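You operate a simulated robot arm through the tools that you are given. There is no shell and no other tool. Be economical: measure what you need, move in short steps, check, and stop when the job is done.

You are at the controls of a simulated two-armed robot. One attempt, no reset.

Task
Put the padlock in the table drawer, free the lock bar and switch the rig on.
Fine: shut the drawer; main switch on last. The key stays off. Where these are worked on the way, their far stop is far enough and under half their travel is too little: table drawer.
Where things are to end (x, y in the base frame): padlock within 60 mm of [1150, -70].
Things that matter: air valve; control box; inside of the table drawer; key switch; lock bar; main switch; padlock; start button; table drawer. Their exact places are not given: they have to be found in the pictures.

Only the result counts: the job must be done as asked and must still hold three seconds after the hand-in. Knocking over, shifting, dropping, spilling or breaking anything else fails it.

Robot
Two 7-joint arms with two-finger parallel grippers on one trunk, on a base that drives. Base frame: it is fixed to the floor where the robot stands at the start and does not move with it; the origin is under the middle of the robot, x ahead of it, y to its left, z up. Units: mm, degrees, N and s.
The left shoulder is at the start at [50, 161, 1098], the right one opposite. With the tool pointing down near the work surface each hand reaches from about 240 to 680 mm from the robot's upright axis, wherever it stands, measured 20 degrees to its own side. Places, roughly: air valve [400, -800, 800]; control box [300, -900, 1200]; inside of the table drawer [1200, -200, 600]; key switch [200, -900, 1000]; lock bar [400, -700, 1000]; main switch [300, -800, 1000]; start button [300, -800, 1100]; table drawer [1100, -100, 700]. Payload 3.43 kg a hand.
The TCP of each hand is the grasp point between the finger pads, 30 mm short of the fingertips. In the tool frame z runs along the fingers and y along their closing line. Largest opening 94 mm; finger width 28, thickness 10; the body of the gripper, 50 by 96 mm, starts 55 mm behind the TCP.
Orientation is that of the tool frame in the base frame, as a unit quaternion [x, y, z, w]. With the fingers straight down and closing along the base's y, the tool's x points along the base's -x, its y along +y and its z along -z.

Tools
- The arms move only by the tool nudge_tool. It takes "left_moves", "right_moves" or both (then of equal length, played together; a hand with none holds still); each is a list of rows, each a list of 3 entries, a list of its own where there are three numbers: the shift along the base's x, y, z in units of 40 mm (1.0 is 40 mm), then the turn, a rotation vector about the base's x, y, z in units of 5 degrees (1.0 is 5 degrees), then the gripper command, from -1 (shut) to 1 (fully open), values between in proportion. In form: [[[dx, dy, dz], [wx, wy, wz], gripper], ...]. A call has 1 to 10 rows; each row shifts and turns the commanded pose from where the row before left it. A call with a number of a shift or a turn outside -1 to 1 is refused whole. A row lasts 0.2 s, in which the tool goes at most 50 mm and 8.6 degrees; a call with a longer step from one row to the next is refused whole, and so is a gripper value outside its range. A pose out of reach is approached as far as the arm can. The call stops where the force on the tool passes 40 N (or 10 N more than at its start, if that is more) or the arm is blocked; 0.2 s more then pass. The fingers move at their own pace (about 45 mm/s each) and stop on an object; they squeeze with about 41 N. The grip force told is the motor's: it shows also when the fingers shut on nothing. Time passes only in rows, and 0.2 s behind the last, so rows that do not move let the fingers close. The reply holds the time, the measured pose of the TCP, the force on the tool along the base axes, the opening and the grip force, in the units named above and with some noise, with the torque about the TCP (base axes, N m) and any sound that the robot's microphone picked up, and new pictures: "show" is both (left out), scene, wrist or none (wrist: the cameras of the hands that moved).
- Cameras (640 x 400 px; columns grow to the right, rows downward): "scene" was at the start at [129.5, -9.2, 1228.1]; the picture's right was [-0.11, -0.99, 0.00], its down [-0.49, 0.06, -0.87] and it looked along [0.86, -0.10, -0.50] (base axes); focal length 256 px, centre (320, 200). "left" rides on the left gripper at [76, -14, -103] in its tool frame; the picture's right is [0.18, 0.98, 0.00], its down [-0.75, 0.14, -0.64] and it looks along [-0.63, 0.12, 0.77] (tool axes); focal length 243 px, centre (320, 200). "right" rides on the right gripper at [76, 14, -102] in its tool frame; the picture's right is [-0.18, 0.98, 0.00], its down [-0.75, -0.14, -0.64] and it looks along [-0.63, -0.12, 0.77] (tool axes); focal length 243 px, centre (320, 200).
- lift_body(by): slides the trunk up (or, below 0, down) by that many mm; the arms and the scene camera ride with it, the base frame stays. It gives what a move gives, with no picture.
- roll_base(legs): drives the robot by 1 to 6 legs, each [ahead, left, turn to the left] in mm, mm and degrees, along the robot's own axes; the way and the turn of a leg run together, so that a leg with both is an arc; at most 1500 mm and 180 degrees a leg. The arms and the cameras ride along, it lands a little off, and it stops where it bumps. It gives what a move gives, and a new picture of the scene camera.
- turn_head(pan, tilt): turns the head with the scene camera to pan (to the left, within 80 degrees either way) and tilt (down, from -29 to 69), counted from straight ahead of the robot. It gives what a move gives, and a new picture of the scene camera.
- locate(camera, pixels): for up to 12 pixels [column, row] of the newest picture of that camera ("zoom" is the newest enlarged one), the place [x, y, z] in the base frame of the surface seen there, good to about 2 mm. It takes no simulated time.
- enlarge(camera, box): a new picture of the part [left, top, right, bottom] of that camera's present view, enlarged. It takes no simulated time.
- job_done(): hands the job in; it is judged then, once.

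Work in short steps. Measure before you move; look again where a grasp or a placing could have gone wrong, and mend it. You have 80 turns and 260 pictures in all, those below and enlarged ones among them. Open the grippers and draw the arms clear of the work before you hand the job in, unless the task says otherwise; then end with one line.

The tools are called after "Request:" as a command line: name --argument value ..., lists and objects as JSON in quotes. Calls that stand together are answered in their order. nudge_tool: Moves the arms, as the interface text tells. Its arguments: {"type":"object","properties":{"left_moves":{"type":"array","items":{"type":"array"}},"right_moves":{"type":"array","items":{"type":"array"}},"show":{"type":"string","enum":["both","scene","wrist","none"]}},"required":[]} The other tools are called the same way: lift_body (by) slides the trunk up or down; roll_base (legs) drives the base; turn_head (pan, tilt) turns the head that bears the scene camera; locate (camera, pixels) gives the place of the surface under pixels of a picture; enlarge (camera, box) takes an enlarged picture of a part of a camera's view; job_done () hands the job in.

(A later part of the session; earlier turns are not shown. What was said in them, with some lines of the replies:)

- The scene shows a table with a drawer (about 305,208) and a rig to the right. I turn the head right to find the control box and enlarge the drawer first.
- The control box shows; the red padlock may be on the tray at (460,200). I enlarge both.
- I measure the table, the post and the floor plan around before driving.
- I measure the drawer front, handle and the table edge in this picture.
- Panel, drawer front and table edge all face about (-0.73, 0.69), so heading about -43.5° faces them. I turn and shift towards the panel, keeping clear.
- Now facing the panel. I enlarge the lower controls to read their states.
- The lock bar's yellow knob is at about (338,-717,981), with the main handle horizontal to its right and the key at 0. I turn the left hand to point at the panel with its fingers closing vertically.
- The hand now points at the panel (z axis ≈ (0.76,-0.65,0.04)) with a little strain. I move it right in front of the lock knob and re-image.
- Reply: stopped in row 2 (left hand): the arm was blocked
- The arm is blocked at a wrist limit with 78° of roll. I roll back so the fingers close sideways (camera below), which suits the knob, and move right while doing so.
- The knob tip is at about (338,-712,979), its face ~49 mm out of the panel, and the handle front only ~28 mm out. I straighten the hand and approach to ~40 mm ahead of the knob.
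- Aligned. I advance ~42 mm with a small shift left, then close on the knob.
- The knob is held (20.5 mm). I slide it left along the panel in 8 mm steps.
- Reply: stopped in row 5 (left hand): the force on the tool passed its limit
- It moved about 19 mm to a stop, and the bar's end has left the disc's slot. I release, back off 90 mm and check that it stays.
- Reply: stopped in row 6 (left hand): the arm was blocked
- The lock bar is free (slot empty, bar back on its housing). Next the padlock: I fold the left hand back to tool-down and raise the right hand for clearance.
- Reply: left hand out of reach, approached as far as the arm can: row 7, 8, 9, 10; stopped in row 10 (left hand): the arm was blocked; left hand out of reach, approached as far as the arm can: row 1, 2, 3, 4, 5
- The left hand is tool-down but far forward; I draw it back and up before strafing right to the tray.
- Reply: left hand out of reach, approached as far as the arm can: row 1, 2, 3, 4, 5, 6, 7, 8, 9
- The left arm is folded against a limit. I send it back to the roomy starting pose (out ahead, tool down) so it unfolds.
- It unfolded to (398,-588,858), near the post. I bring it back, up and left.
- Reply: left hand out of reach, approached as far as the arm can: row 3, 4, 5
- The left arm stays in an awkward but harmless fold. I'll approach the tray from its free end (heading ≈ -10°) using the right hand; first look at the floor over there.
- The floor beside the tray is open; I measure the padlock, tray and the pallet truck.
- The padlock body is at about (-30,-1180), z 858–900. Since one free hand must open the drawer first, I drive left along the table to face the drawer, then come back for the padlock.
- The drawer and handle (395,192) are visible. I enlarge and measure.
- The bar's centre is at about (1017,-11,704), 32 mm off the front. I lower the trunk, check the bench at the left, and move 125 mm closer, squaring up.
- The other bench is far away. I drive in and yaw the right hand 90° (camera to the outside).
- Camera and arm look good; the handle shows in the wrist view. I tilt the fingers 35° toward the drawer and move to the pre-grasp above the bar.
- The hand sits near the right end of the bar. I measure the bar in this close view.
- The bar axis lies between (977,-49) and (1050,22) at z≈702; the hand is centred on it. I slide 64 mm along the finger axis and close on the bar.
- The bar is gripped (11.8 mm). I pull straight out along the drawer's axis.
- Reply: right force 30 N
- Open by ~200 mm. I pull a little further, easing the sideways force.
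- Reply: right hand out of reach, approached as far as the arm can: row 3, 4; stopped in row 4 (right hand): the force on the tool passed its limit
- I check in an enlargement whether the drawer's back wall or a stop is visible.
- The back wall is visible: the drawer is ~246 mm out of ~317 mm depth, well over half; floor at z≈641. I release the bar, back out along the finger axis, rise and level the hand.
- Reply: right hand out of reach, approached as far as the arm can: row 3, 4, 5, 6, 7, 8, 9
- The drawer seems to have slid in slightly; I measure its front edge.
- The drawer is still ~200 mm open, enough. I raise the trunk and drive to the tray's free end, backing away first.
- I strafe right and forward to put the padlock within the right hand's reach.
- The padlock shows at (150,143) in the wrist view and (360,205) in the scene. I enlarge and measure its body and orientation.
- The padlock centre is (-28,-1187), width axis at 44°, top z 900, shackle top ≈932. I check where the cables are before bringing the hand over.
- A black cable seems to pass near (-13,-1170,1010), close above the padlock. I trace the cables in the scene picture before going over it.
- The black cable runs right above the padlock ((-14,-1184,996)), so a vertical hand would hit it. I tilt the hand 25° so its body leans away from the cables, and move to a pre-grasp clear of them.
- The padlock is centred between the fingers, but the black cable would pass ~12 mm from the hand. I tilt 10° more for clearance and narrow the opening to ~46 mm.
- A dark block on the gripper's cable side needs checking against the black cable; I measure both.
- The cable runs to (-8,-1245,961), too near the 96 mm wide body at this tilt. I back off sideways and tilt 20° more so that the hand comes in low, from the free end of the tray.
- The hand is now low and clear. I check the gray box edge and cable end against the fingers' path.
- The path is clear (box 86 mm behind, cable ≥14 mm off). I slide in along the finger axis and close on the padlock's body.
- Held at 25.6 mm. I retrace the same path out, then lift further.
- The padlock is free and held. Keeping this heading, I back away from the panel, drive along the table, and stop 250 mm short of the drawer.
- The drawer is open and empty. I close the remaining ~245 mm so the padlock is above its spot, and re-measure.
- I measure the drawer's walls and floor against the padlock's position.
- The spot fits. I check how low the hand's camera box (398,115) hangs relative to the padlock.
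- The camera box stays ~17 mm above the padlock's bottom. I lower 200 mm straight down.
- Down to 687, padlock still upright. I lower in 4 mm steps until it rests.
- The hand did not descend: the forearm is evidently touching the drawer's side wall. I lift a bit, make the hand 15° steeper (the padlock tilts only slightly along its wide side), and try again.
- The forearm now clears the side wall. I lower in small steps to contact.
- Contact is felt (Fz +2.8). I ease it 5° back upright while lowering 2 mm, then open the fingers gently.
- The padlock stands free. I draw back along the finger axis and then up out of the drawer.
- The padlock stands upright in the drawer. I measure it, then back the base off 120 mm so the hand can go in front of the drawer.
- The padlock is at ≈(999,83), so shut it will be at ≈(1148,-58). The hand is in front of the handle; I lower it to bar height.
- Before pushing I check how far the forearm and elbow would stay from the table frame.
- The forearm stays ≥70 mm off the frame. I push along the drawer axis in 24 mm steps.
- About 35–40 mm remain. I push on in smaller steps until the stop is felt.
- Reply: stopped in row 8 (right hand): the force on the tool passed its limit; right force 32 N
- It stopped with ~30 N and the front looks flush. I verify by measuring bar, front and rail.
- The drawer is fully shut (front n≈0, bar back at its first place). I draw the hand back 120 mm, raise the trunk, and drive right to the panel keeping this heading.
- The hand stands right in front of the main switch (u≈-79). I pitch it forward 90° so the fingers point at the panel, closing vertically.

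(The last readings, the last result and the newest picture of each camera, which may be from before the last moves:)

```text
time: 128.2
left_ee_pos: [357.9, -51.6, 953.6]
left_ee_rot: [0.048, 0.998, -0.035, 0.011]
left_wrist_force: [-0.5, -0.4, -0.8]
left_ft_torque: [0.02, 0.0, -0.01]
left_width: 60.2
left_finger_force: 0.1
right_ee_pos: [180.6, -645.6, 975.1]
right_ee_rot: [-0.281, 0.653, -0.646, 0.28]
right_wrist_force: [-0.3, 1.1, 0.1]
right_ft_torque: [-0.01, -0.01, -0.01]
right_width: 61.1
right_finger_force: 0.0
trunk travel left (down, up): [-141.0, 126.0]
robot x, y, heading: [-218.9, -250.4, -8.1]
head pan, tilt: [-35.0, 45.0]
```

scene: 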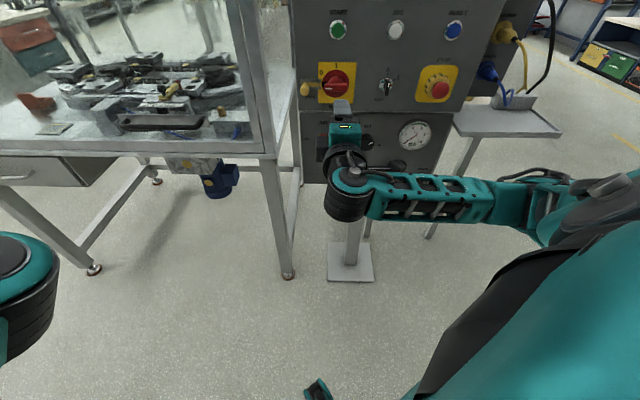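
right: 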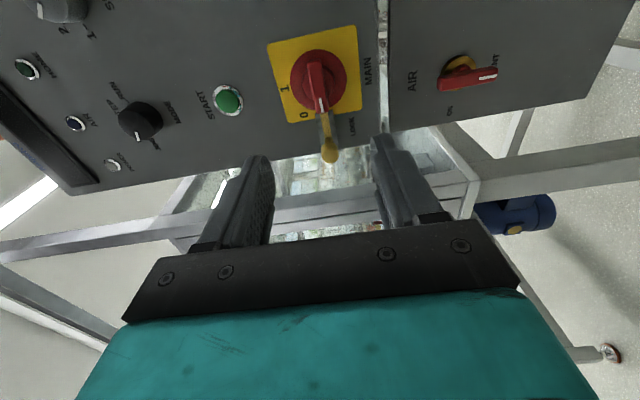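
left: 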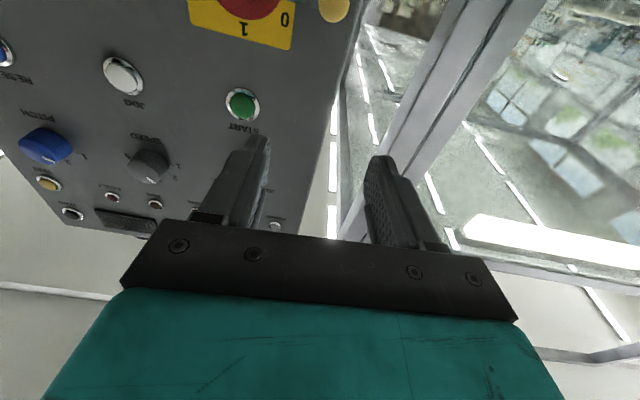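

The fingers point squarely at the switch. I measure the handle in both views.

Request:
enlarge --camera "right" --box '[260, 20, 380, 170]'

Request:
enlarge --camera "scene" --box '[290, 50, 370, 115]'

```text
2.67 times, centred on (320, 95) of right
```

zoom: 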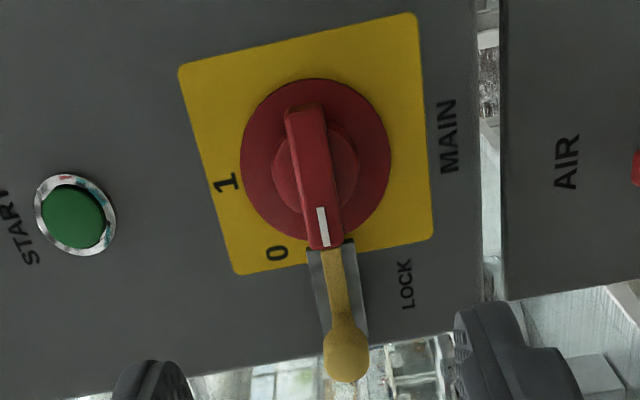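

```text
6.15 times, centred on (330, 82) of scene
```

zoom: 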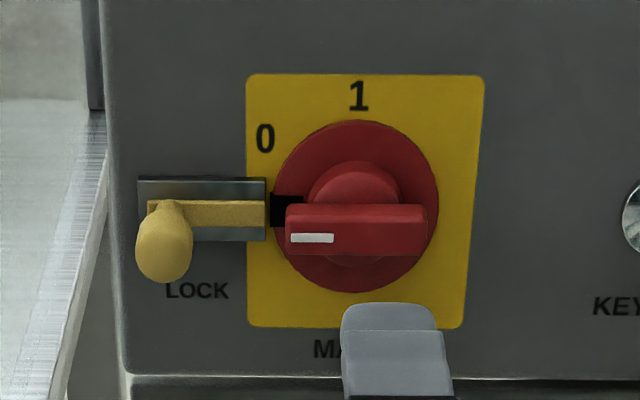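

Request:
locate --camera "zoom" --pixels '[[292, 245], [355, 245], [420, 245], [355, 220], [355, 252], [355, 180], [355, 135], [355, 280], [285, 160], [430, 200], [165, 255], [255, 100]]'

```text
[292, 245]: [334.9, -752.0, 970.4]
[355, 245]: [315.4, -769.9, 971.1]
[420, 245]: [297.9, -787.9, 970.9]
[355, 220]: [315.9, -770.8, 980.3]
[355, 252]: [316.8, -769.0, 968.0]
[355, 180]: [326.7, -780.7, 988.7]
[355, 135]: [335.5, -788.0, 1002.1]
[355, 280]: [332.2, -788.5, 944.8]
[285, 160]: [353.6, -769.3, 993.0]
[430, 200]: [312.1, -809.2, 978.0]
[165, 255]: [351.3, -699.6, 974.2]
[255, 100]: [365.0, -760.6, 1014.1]
```

The handle's centre is (316,-770,975) and the switch axis is at u≈-78, in line with the hand. I advance so the tips end ~8 mm off the panel, then close.

Request:
nudge_tool --right_moves '[[[0.6, -0.56, 0], [0, 0, 0], 0.3], [[0.6, -0.56, 0], [0, 0, 0], 0.3], [[0.6, -0.56, 0], [0, 0, 0], 0.3], [[0.6, -0.56, -0.02], [0, 0, 0], 0.3], [[0.4, -0.38, 0], [0, 0, 0], 0.3], [[0.33, -0.31, 0], [0, 0, 0], 0.3], [[0, 0, 0], [0, 0, 0], 0.3]]' --show "both"

```text
time: 129.8
left_ee_pos: [357.9, -51.8, 954.2]
left_ee_rot: [0.047, 0.998, -0.036, 0.01]
left_wrist_force: [0.5, 0.7, -0.3]
left_ft_torque: [-0.02, 0.01, -0.01]
left_width: 60.2
left_finger_force: 0.1
right_ee_pos: [305.9, -762.9, 971.8]
right_ee_rot: [-0.281, 0.654, -0.645, 0.279]
right_wrist_force: [-0.8, 0.1, 0.2]
right_ft_torque: [0.02, 0.0, 0.0]
right_width: 60.9
right_finger_force: 0.0
trunk travel left (down, up): [-141.0, 126.0]
robot x, y, heading: [-217.1, -250.4, -8.0]
head pan, tilt: [-35.0, 45.0]
```

scene: 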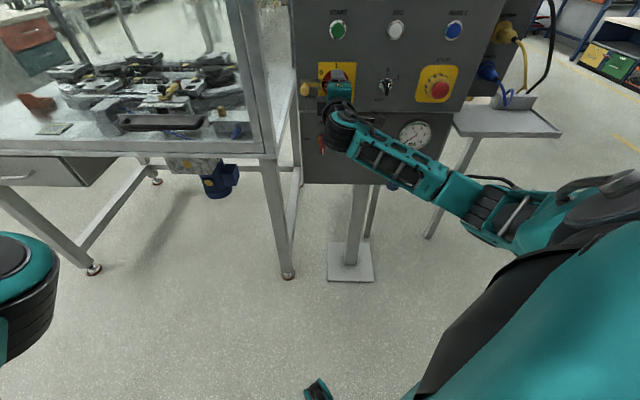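
right: 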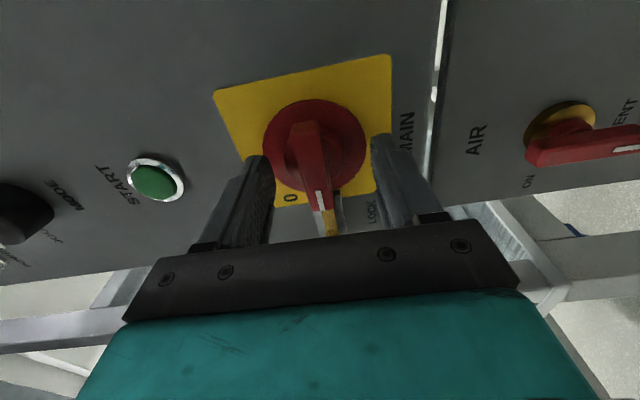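

In place (u≈-79, z 972). I raise 2 mm and close on the handle.

Request:
nudge_tool --right_moves '[[[0, 0, 0.05], [0, 0, 0], 0], [[0, 0, 0], [0, 0, 0], -1], [[0, 0, 0], [0, 0, 0], -1], [[0, 0, 0], [0, 0, 0], -1], [[0, 0, 0], [0, 0, 0], -1]]' --show "wrist"

```text
time: 131.0
left_ee_pos: [356.7, -52.3, 954.3]
left_ee_rot: [0.047, 0.998, -0.036, 0.01]
left_wrist_force: [0.1, 0.5, 0.0]
left_ft_torque: [0.02, 0.01, -0.04]
left_width: 60.1
left_finger_force: 0.0
right_ee_pos: [306.1, -764.0, 975.0]
right_ee_rot: [-0.281, 0.654, -0.645, 0.28]
right_wrist_force: [3.2, -4.6, 5.3]
right_ft_torque: [-0.1, -0.09, 0.25]
right_width: 38.7
right_finger_force: 44.5
trunk travel left (down, up): [-141.0, 126.0]
robot x, y, heading: [-217.3, -250.7, -8.0]
head pan, tilt: [-35.0, 45.0]
```

right: 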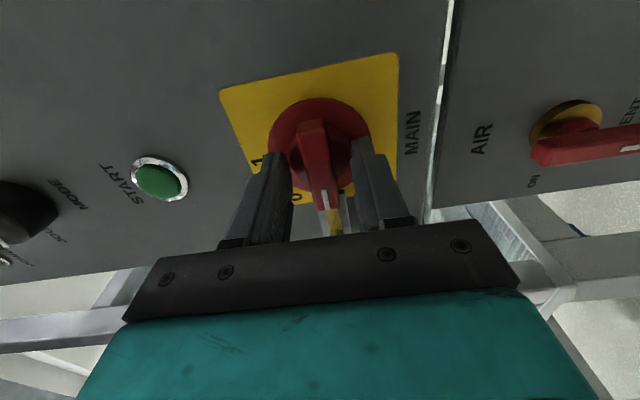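

The width of 38.7 mm means I hold the round hub behind the bar. I open, back off 10 mm and close on the bar itself.

Request:
nudge_tool --right_moves '[[[0, 0, 0], [0, 0, 0], 0.1], [[0, 0, 0], [0, 0, 0], 0.1], [[-0.18, 0.17, 0], [0, 0, 0], 0.1], [[0, 0, 0], [0, 0, 0], -1], [[0, 0, 0], [0, 0, 0], -1], [[0, 0, 0], [0, 0, 0], -1], [[0, 0, 0], [0, 0, 0], -1]]' --show "wrist"

```text
time: 132.6
left_ee_pos: [358.0, -52.6, 954.3]
left_ee_rot: [0.048, 0.998, -0.035, 0.01]
left_wrist_force: [0.4, -0.6, 0.5]
left_ft_torque: [-0.01, 0.0, 0.02]
left_width: 60.3
left_finger_force: 0.0
right_ee_pos: [298.4, -756.7, 975.5]
right_ee_rot: [-0.281, 0.653, -0.645, 0.28]
right_wrist_force: [-1.0, 0.5, -0.6]
right_ft_torque: [-0.16, -0.21, -0.2]
right_width: 16.1
right_finger_force: 45.3
trunk travel left (down, up): [-141.0, 126.0]
robot x, y, heading: [-217.2, -251.8, -8.2]
head pan, tilt: [-35.0, 45.0]
```

right: 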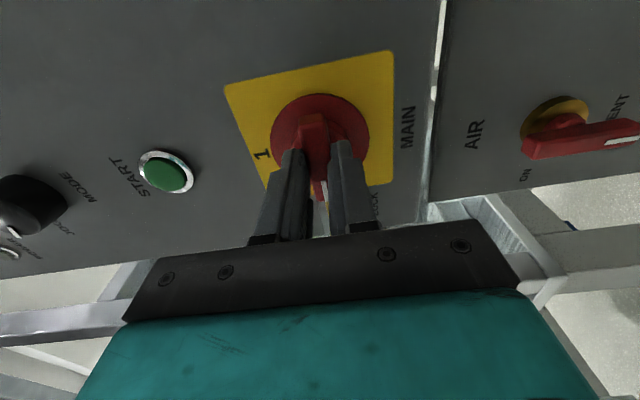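

Now the bar is held (16 mm). I turn clockwise about the switch axis in 5° steps.

Request:
nudge_tool --right_moves '[[[0, 0, 0], [0.726, -0.687, 0], -1], [[0, 0, 0], [0.726, -0.687, 0], -1], [[0, 0, 0], [0.726, -0.687, 0], -1], [[0, 0, 0], [0.726, -0.687, 0], -1], [[0, 0, 0], [0.726, -0.687, 0], -1], [[0, 0, 0], [0.726, -0.687, 0], -1], [[0, 0, 0], [0.726, -0.687, 0], -1], [[0, 0, 0], [0.726, -0.687, 0], -1], [[0, 0, 0], [0.726, -0.687, 0], -1]]' --show "wrist"

```text
time: 134.6
left_ee_pos: [358.1, -53.0, 954.3]
left_ee_rot: [0.047, 0.998, -0.035, 0.011]
left_wrist_force: [0.2, 0.3, -0.1]
left_ft_torque: [-0.03, -0.01, 0.01]
left_width: 60.1
left_finger_force: 0.0
right_ee_pos: [298.8, -757.5, 974.6]
right_ee_rot: [-0.012, 0.71, -0.487, 0.508]
right_wrist_force: [-1.5, -0.4, -9.6]
right_ft_torque: [-0.55, -0.51, 0.35]
right_width: 16.1
right_finger_force: 45.0
trunk travel left (down, up): [-141.0, 126.0]
robot x, y, heading: [-218.6, -254.5, -8.1]
head pan, tilt: [-35.0, 45.0]
```

right: 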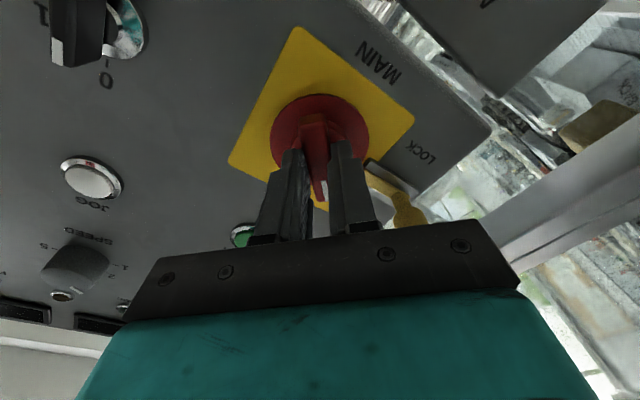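

45° done without trouble. I continue the second 45°.

Request:
nudge_tool --right_moves '[[[0, 0, 0], [0.726, -0.687, 0], -1], [[0, 0, 0], [0.726, -0.687, 0], -1], [[0, 0, 0], [0.726, -0.687, 0], -1], [[0, 0, 0], [0.726, -0.687, 0], -1], [[0, 0, 0], [0.726, -0.687, 0], -1], [[0, 0, 0], [0.726, -0.687, 0], -1], [[0, 0, 0], [0.726, -0.687, 0], -1], [[0, 0, 0], [0.726, -0.687, 0], -1], [[0, 0, 0], [0.726, -0.687, 0], -1], [[0, 0, 0], [0, 0, 0], -1]]' --show "both"

```text
time: 136.8
left_ee_pos: [358.8, -52.1, 953.6]
left_ee_rot: [0.047, 0.998, -0.036, 0.01]
left_wrist_force: [0.1, -0.6, 0.1]
left_ft_torque: [-0.01, 0.0, 0.0]
left_width: 60.2
left_finger_force: 0.0
right_ee_pos: [299.2, -756.1, 973.2]
right_ee_rot: [0.258, 0.658, -0.257, 0.659]
right_wrist_force: [-4.4, 14.8, -15.5]
right_ft_torque: [-0.32, -0.01, -0.22]
right_width: 16.1
right_finger_force: 45.2
trunk travel left (down, up): [-141.0, 126.0]
robot x, y, heading: [-214.1, -251.4, -8.3]
head pan, tilt: [-35.0, 45.0]
```

scene: 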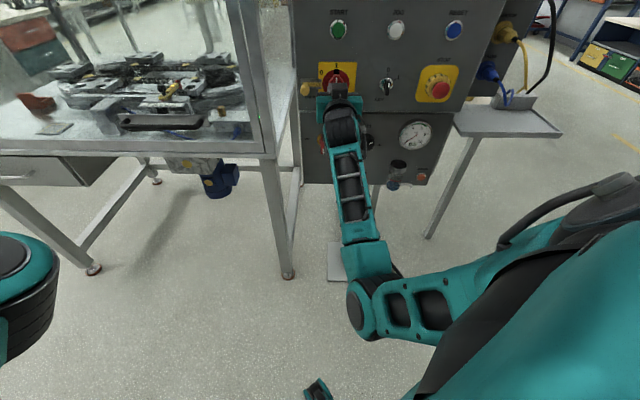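
right: 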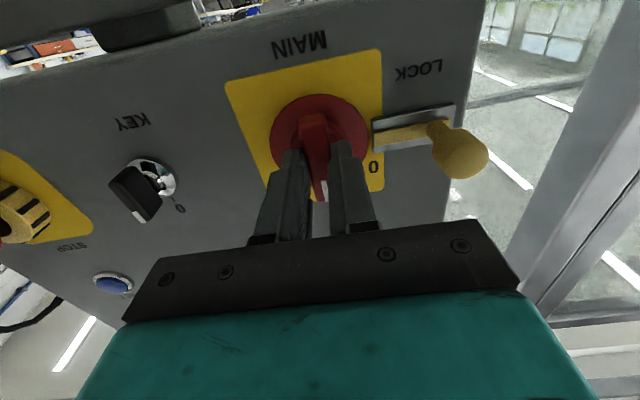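

Turned by 90°; the bar is vertical. I open the fingers and back straight off 90 mm to check.

Request:
nudge_tool --right_moves '[[[0, 0, 0], [0, 0, 0], -0.2], [[0, 0, 0], [0, 0, 0], 0], [[0, 0, 0], [0, 0, 0], 0], [[-0.363, 0.344, 0], [0, 0, 0], 0], [[-0.54, 0.515, 0], [0, 0, 0], 0], [[-0.54, 0.515, 0], [0, 0, 0], 0], [[-0.54, 0.515, 0], [0, 0, 0], 0], [[-0.54, 0.515, 0], [0, 0, 0], 0]]' --show "both"

Request:
enlarge --camera "scene" --box '[290, 50, 420, 155]'

```text
time: 138.6
left_ee_pos: [357.6, -52.5, 954.0]
left_ee_rot: [0.048, 0.998, -0.037, 0.011]
left_wrist_force: [-0.6, 0.9, 0.5]
left_ft_torque: [0.03, -0.02, 0.02]
left_width: 59.9
left_finger_force: 0.1
right_ee_pos: [213.3, -711.1, 1081.1]
right_ee_rot: [0.225, 0.57, -0.315, 0.725]
right_wrist_force: [0.0, -0.1, 0.6]
right_ft_torque: [-0.03, -0.01, -0.01]
right_width: 47.1
right_finger_force: 0.0
trunk travel left (down, up): [-141.0, 126.0]
robot x, y, heading: [-213.1, -250.0, -8.0]
head pan, tilt: [-35.0, 45.0]
stopped in row 8 (right hand): the arm was blocked; the commanded pose is now the measured one
```

scene: 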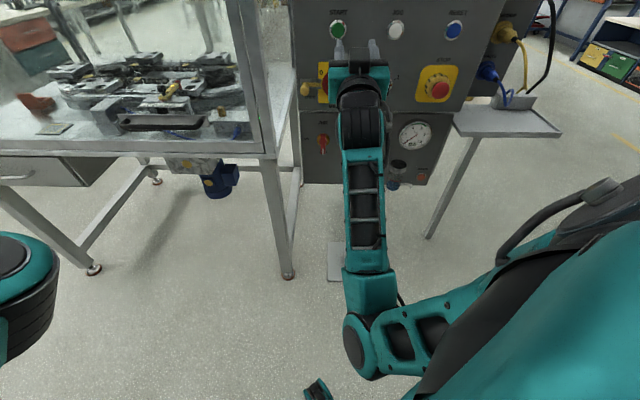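
right: 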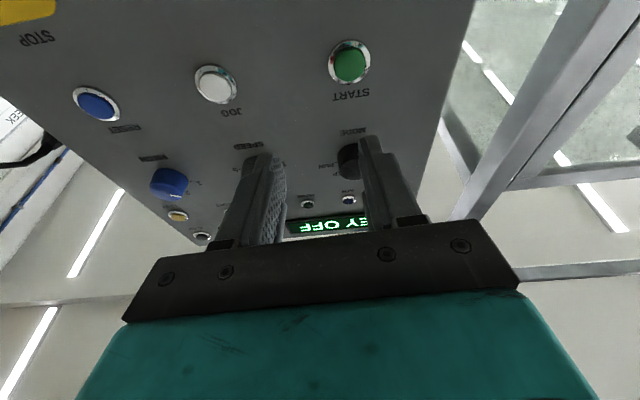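

```text
3.81 times, centred on (355, 102) of scene
```

zoom: 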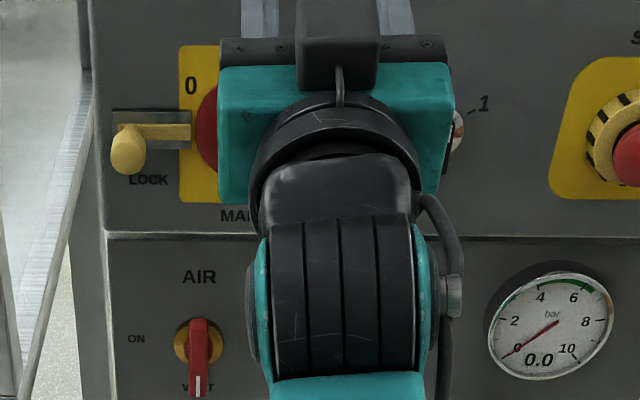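

The display now reads "KEY OFF", so the rig has power. I back the base away and verify everything.

Request:
roll_base --legs '[[-244, 174, 0]]'

Request:
turn_head --pan -35 --tilt 22

Request:
enlarge --camera "scene" --box '[260, 40, 440, 180]'

```text
time: 140.6
left_ee_pos: [141.2, 154.6, 954.5]
left_ee_rot: [0.046, 0.998, -0.036, 0.011]
left_wrist_force: [0.0, 0.8, 0.1]
left_ft_torque: [0.01, 0.02, -0.03]
left_width: 60.3
left_finger_force: 0.0
right_ee_pos: [-1.9, -503.5, 1081.7]
right_ee_rot: [0.224, 0.569, -0.315, 0.726]
right_wrist_force: [0.1, 0.3, 0.0]
right_ft_torque: [0.02, -0.01, -0.02]
right_width: 47.0
right_finger_force: 0.1
trunk travel left (down, up): [-141.0, 126.0]
robot x, y, heading: [-436.9, -46.4, -8.0]
head pan, tilt: [-35.0, 45.0]
```

scene: 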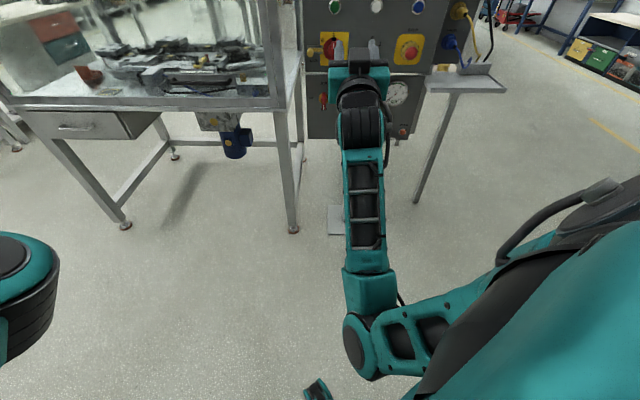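

```text
time: 141.5
left_ee_pos: [142.0, 155.1, 953.8]
left_ee_rot: [0.047, 0.998, -0.037, 0.01]
left_wrist_force: [-0.2, 0.0, 0.4]
left_ft_torque: [-0.02, 0.0, -0.01]
left_width: 60.1
left_finger_force: 0.1
right_ee_pos: [-1.2, -503.2, 1082.5]
right_ee_rot: [0.225, 0.569, -0.316, 0.725]
right_wrist_force: [0.6, -0.2, 0.0]
right_ft_torque: [-0.03, -0.02, 0.0]
right_width: 46.8
right_finger_force: 0.0
trunk travel left (down, up): [-141.0, 126.0]
robot x, y, heading: [-434.3, -44.0, -7.8]
head pan, tilt: [-35.0, 22.0]
```

scene: 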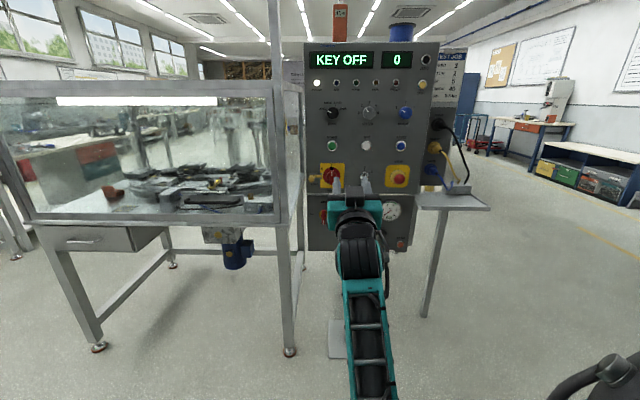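

```text
2.86 times, centred on (350, 110) of scene
```

zoom: 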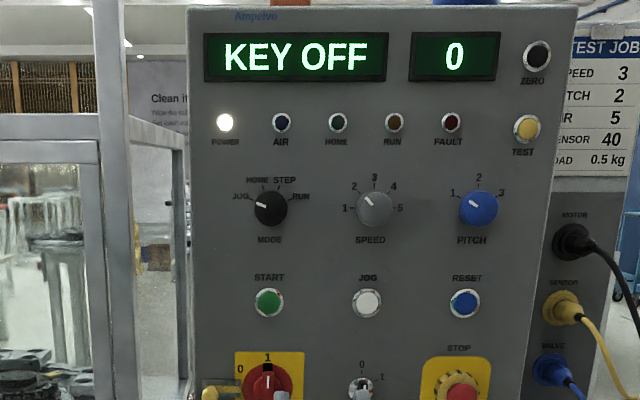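

Power lamp lit, main at 1, key at 0. A last look at the drawer and lock bar.

Request:
enlarge --camera "scene" --box '[30, 210, 180, 270]'

Request:
enlarge --camera "scene" --box '[300, 155, 400, 215]'

Request:
nudge_tool --right_moves '[[[0, 0, 0], [0, 0, 0], 1], [[0, 0, 0], [0, 0, 0], 1], [[0, 0, 0], [0, 0, 0], 1], [[0, 0, 0], [0, 0, 0], 1]]' --left_moves '[[[0, 0, 0], [0, 0, 0], 1], [[0, 0, 0], [0, 0, 0], 1], [[0, 0, 0], [0, 0, 0], 1], [[0, 0, 0], [0, 0, 0], 1]]' --show "none"

```text
4.27 times, centred on (105, 240) of scene
```

zoom: 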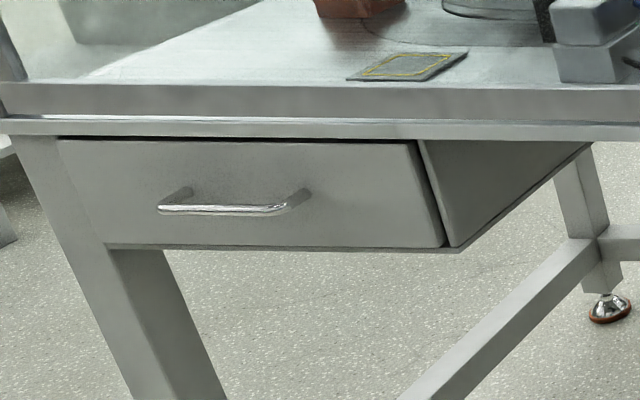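

```text
6.40 times, centred on (350, 185) of scene
```

zoom: 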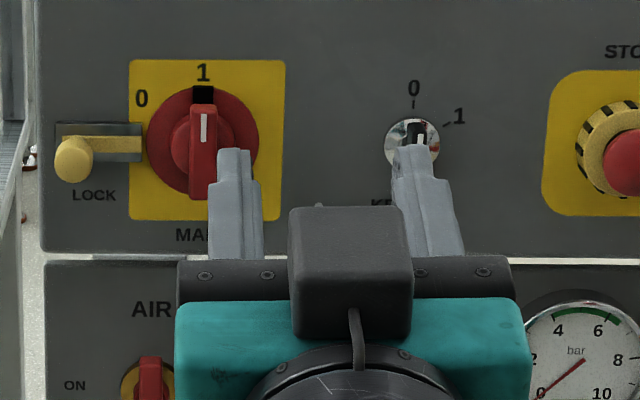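

```text
time: 142.5
left_ee_pos: [140.9, 154.6, 954.1]
left_ee_rot: [0.047, 0.998, -0.036, 0.01]
left_wrist_force: [0.0, -0.8, 0.1]
left_ft_torque: [0.0, -0.02, 0.0]
left_width: 94.0
left_finger_force: 0.1
right_ee_pos: [-1.5, -503.1, 1081.8]
right_ee_rot: [0.223, 0.57, -0.314, 0.726]
right_wrist_force: [0.5, 0.2, 0.1]
right_ft_torque: [0.01, -0.01, 0.0]
right_width: 94.0
right_finger_force: 0.0
trunk travel left (down, up): [-141.0, 126.0]
robot x, y, heading: [-433.8, -44.6, -8.0]
head pan, tilt: [-35.0, 22.0]
```

The drawer is shut, the lock bar is free, main is at 1, the key is at 0, and both grippers are open and clear. I hand in.

Request:
job_done

```text
The job is handed in.
```

The job is handed in: the padlock is in the shut drawer at about [1148, -58] (reckoned from its measured place before the drawer was shut), the lock bar is free, the key is still at 0, and the main switch was turned to 1 last, with the power lamp lit.
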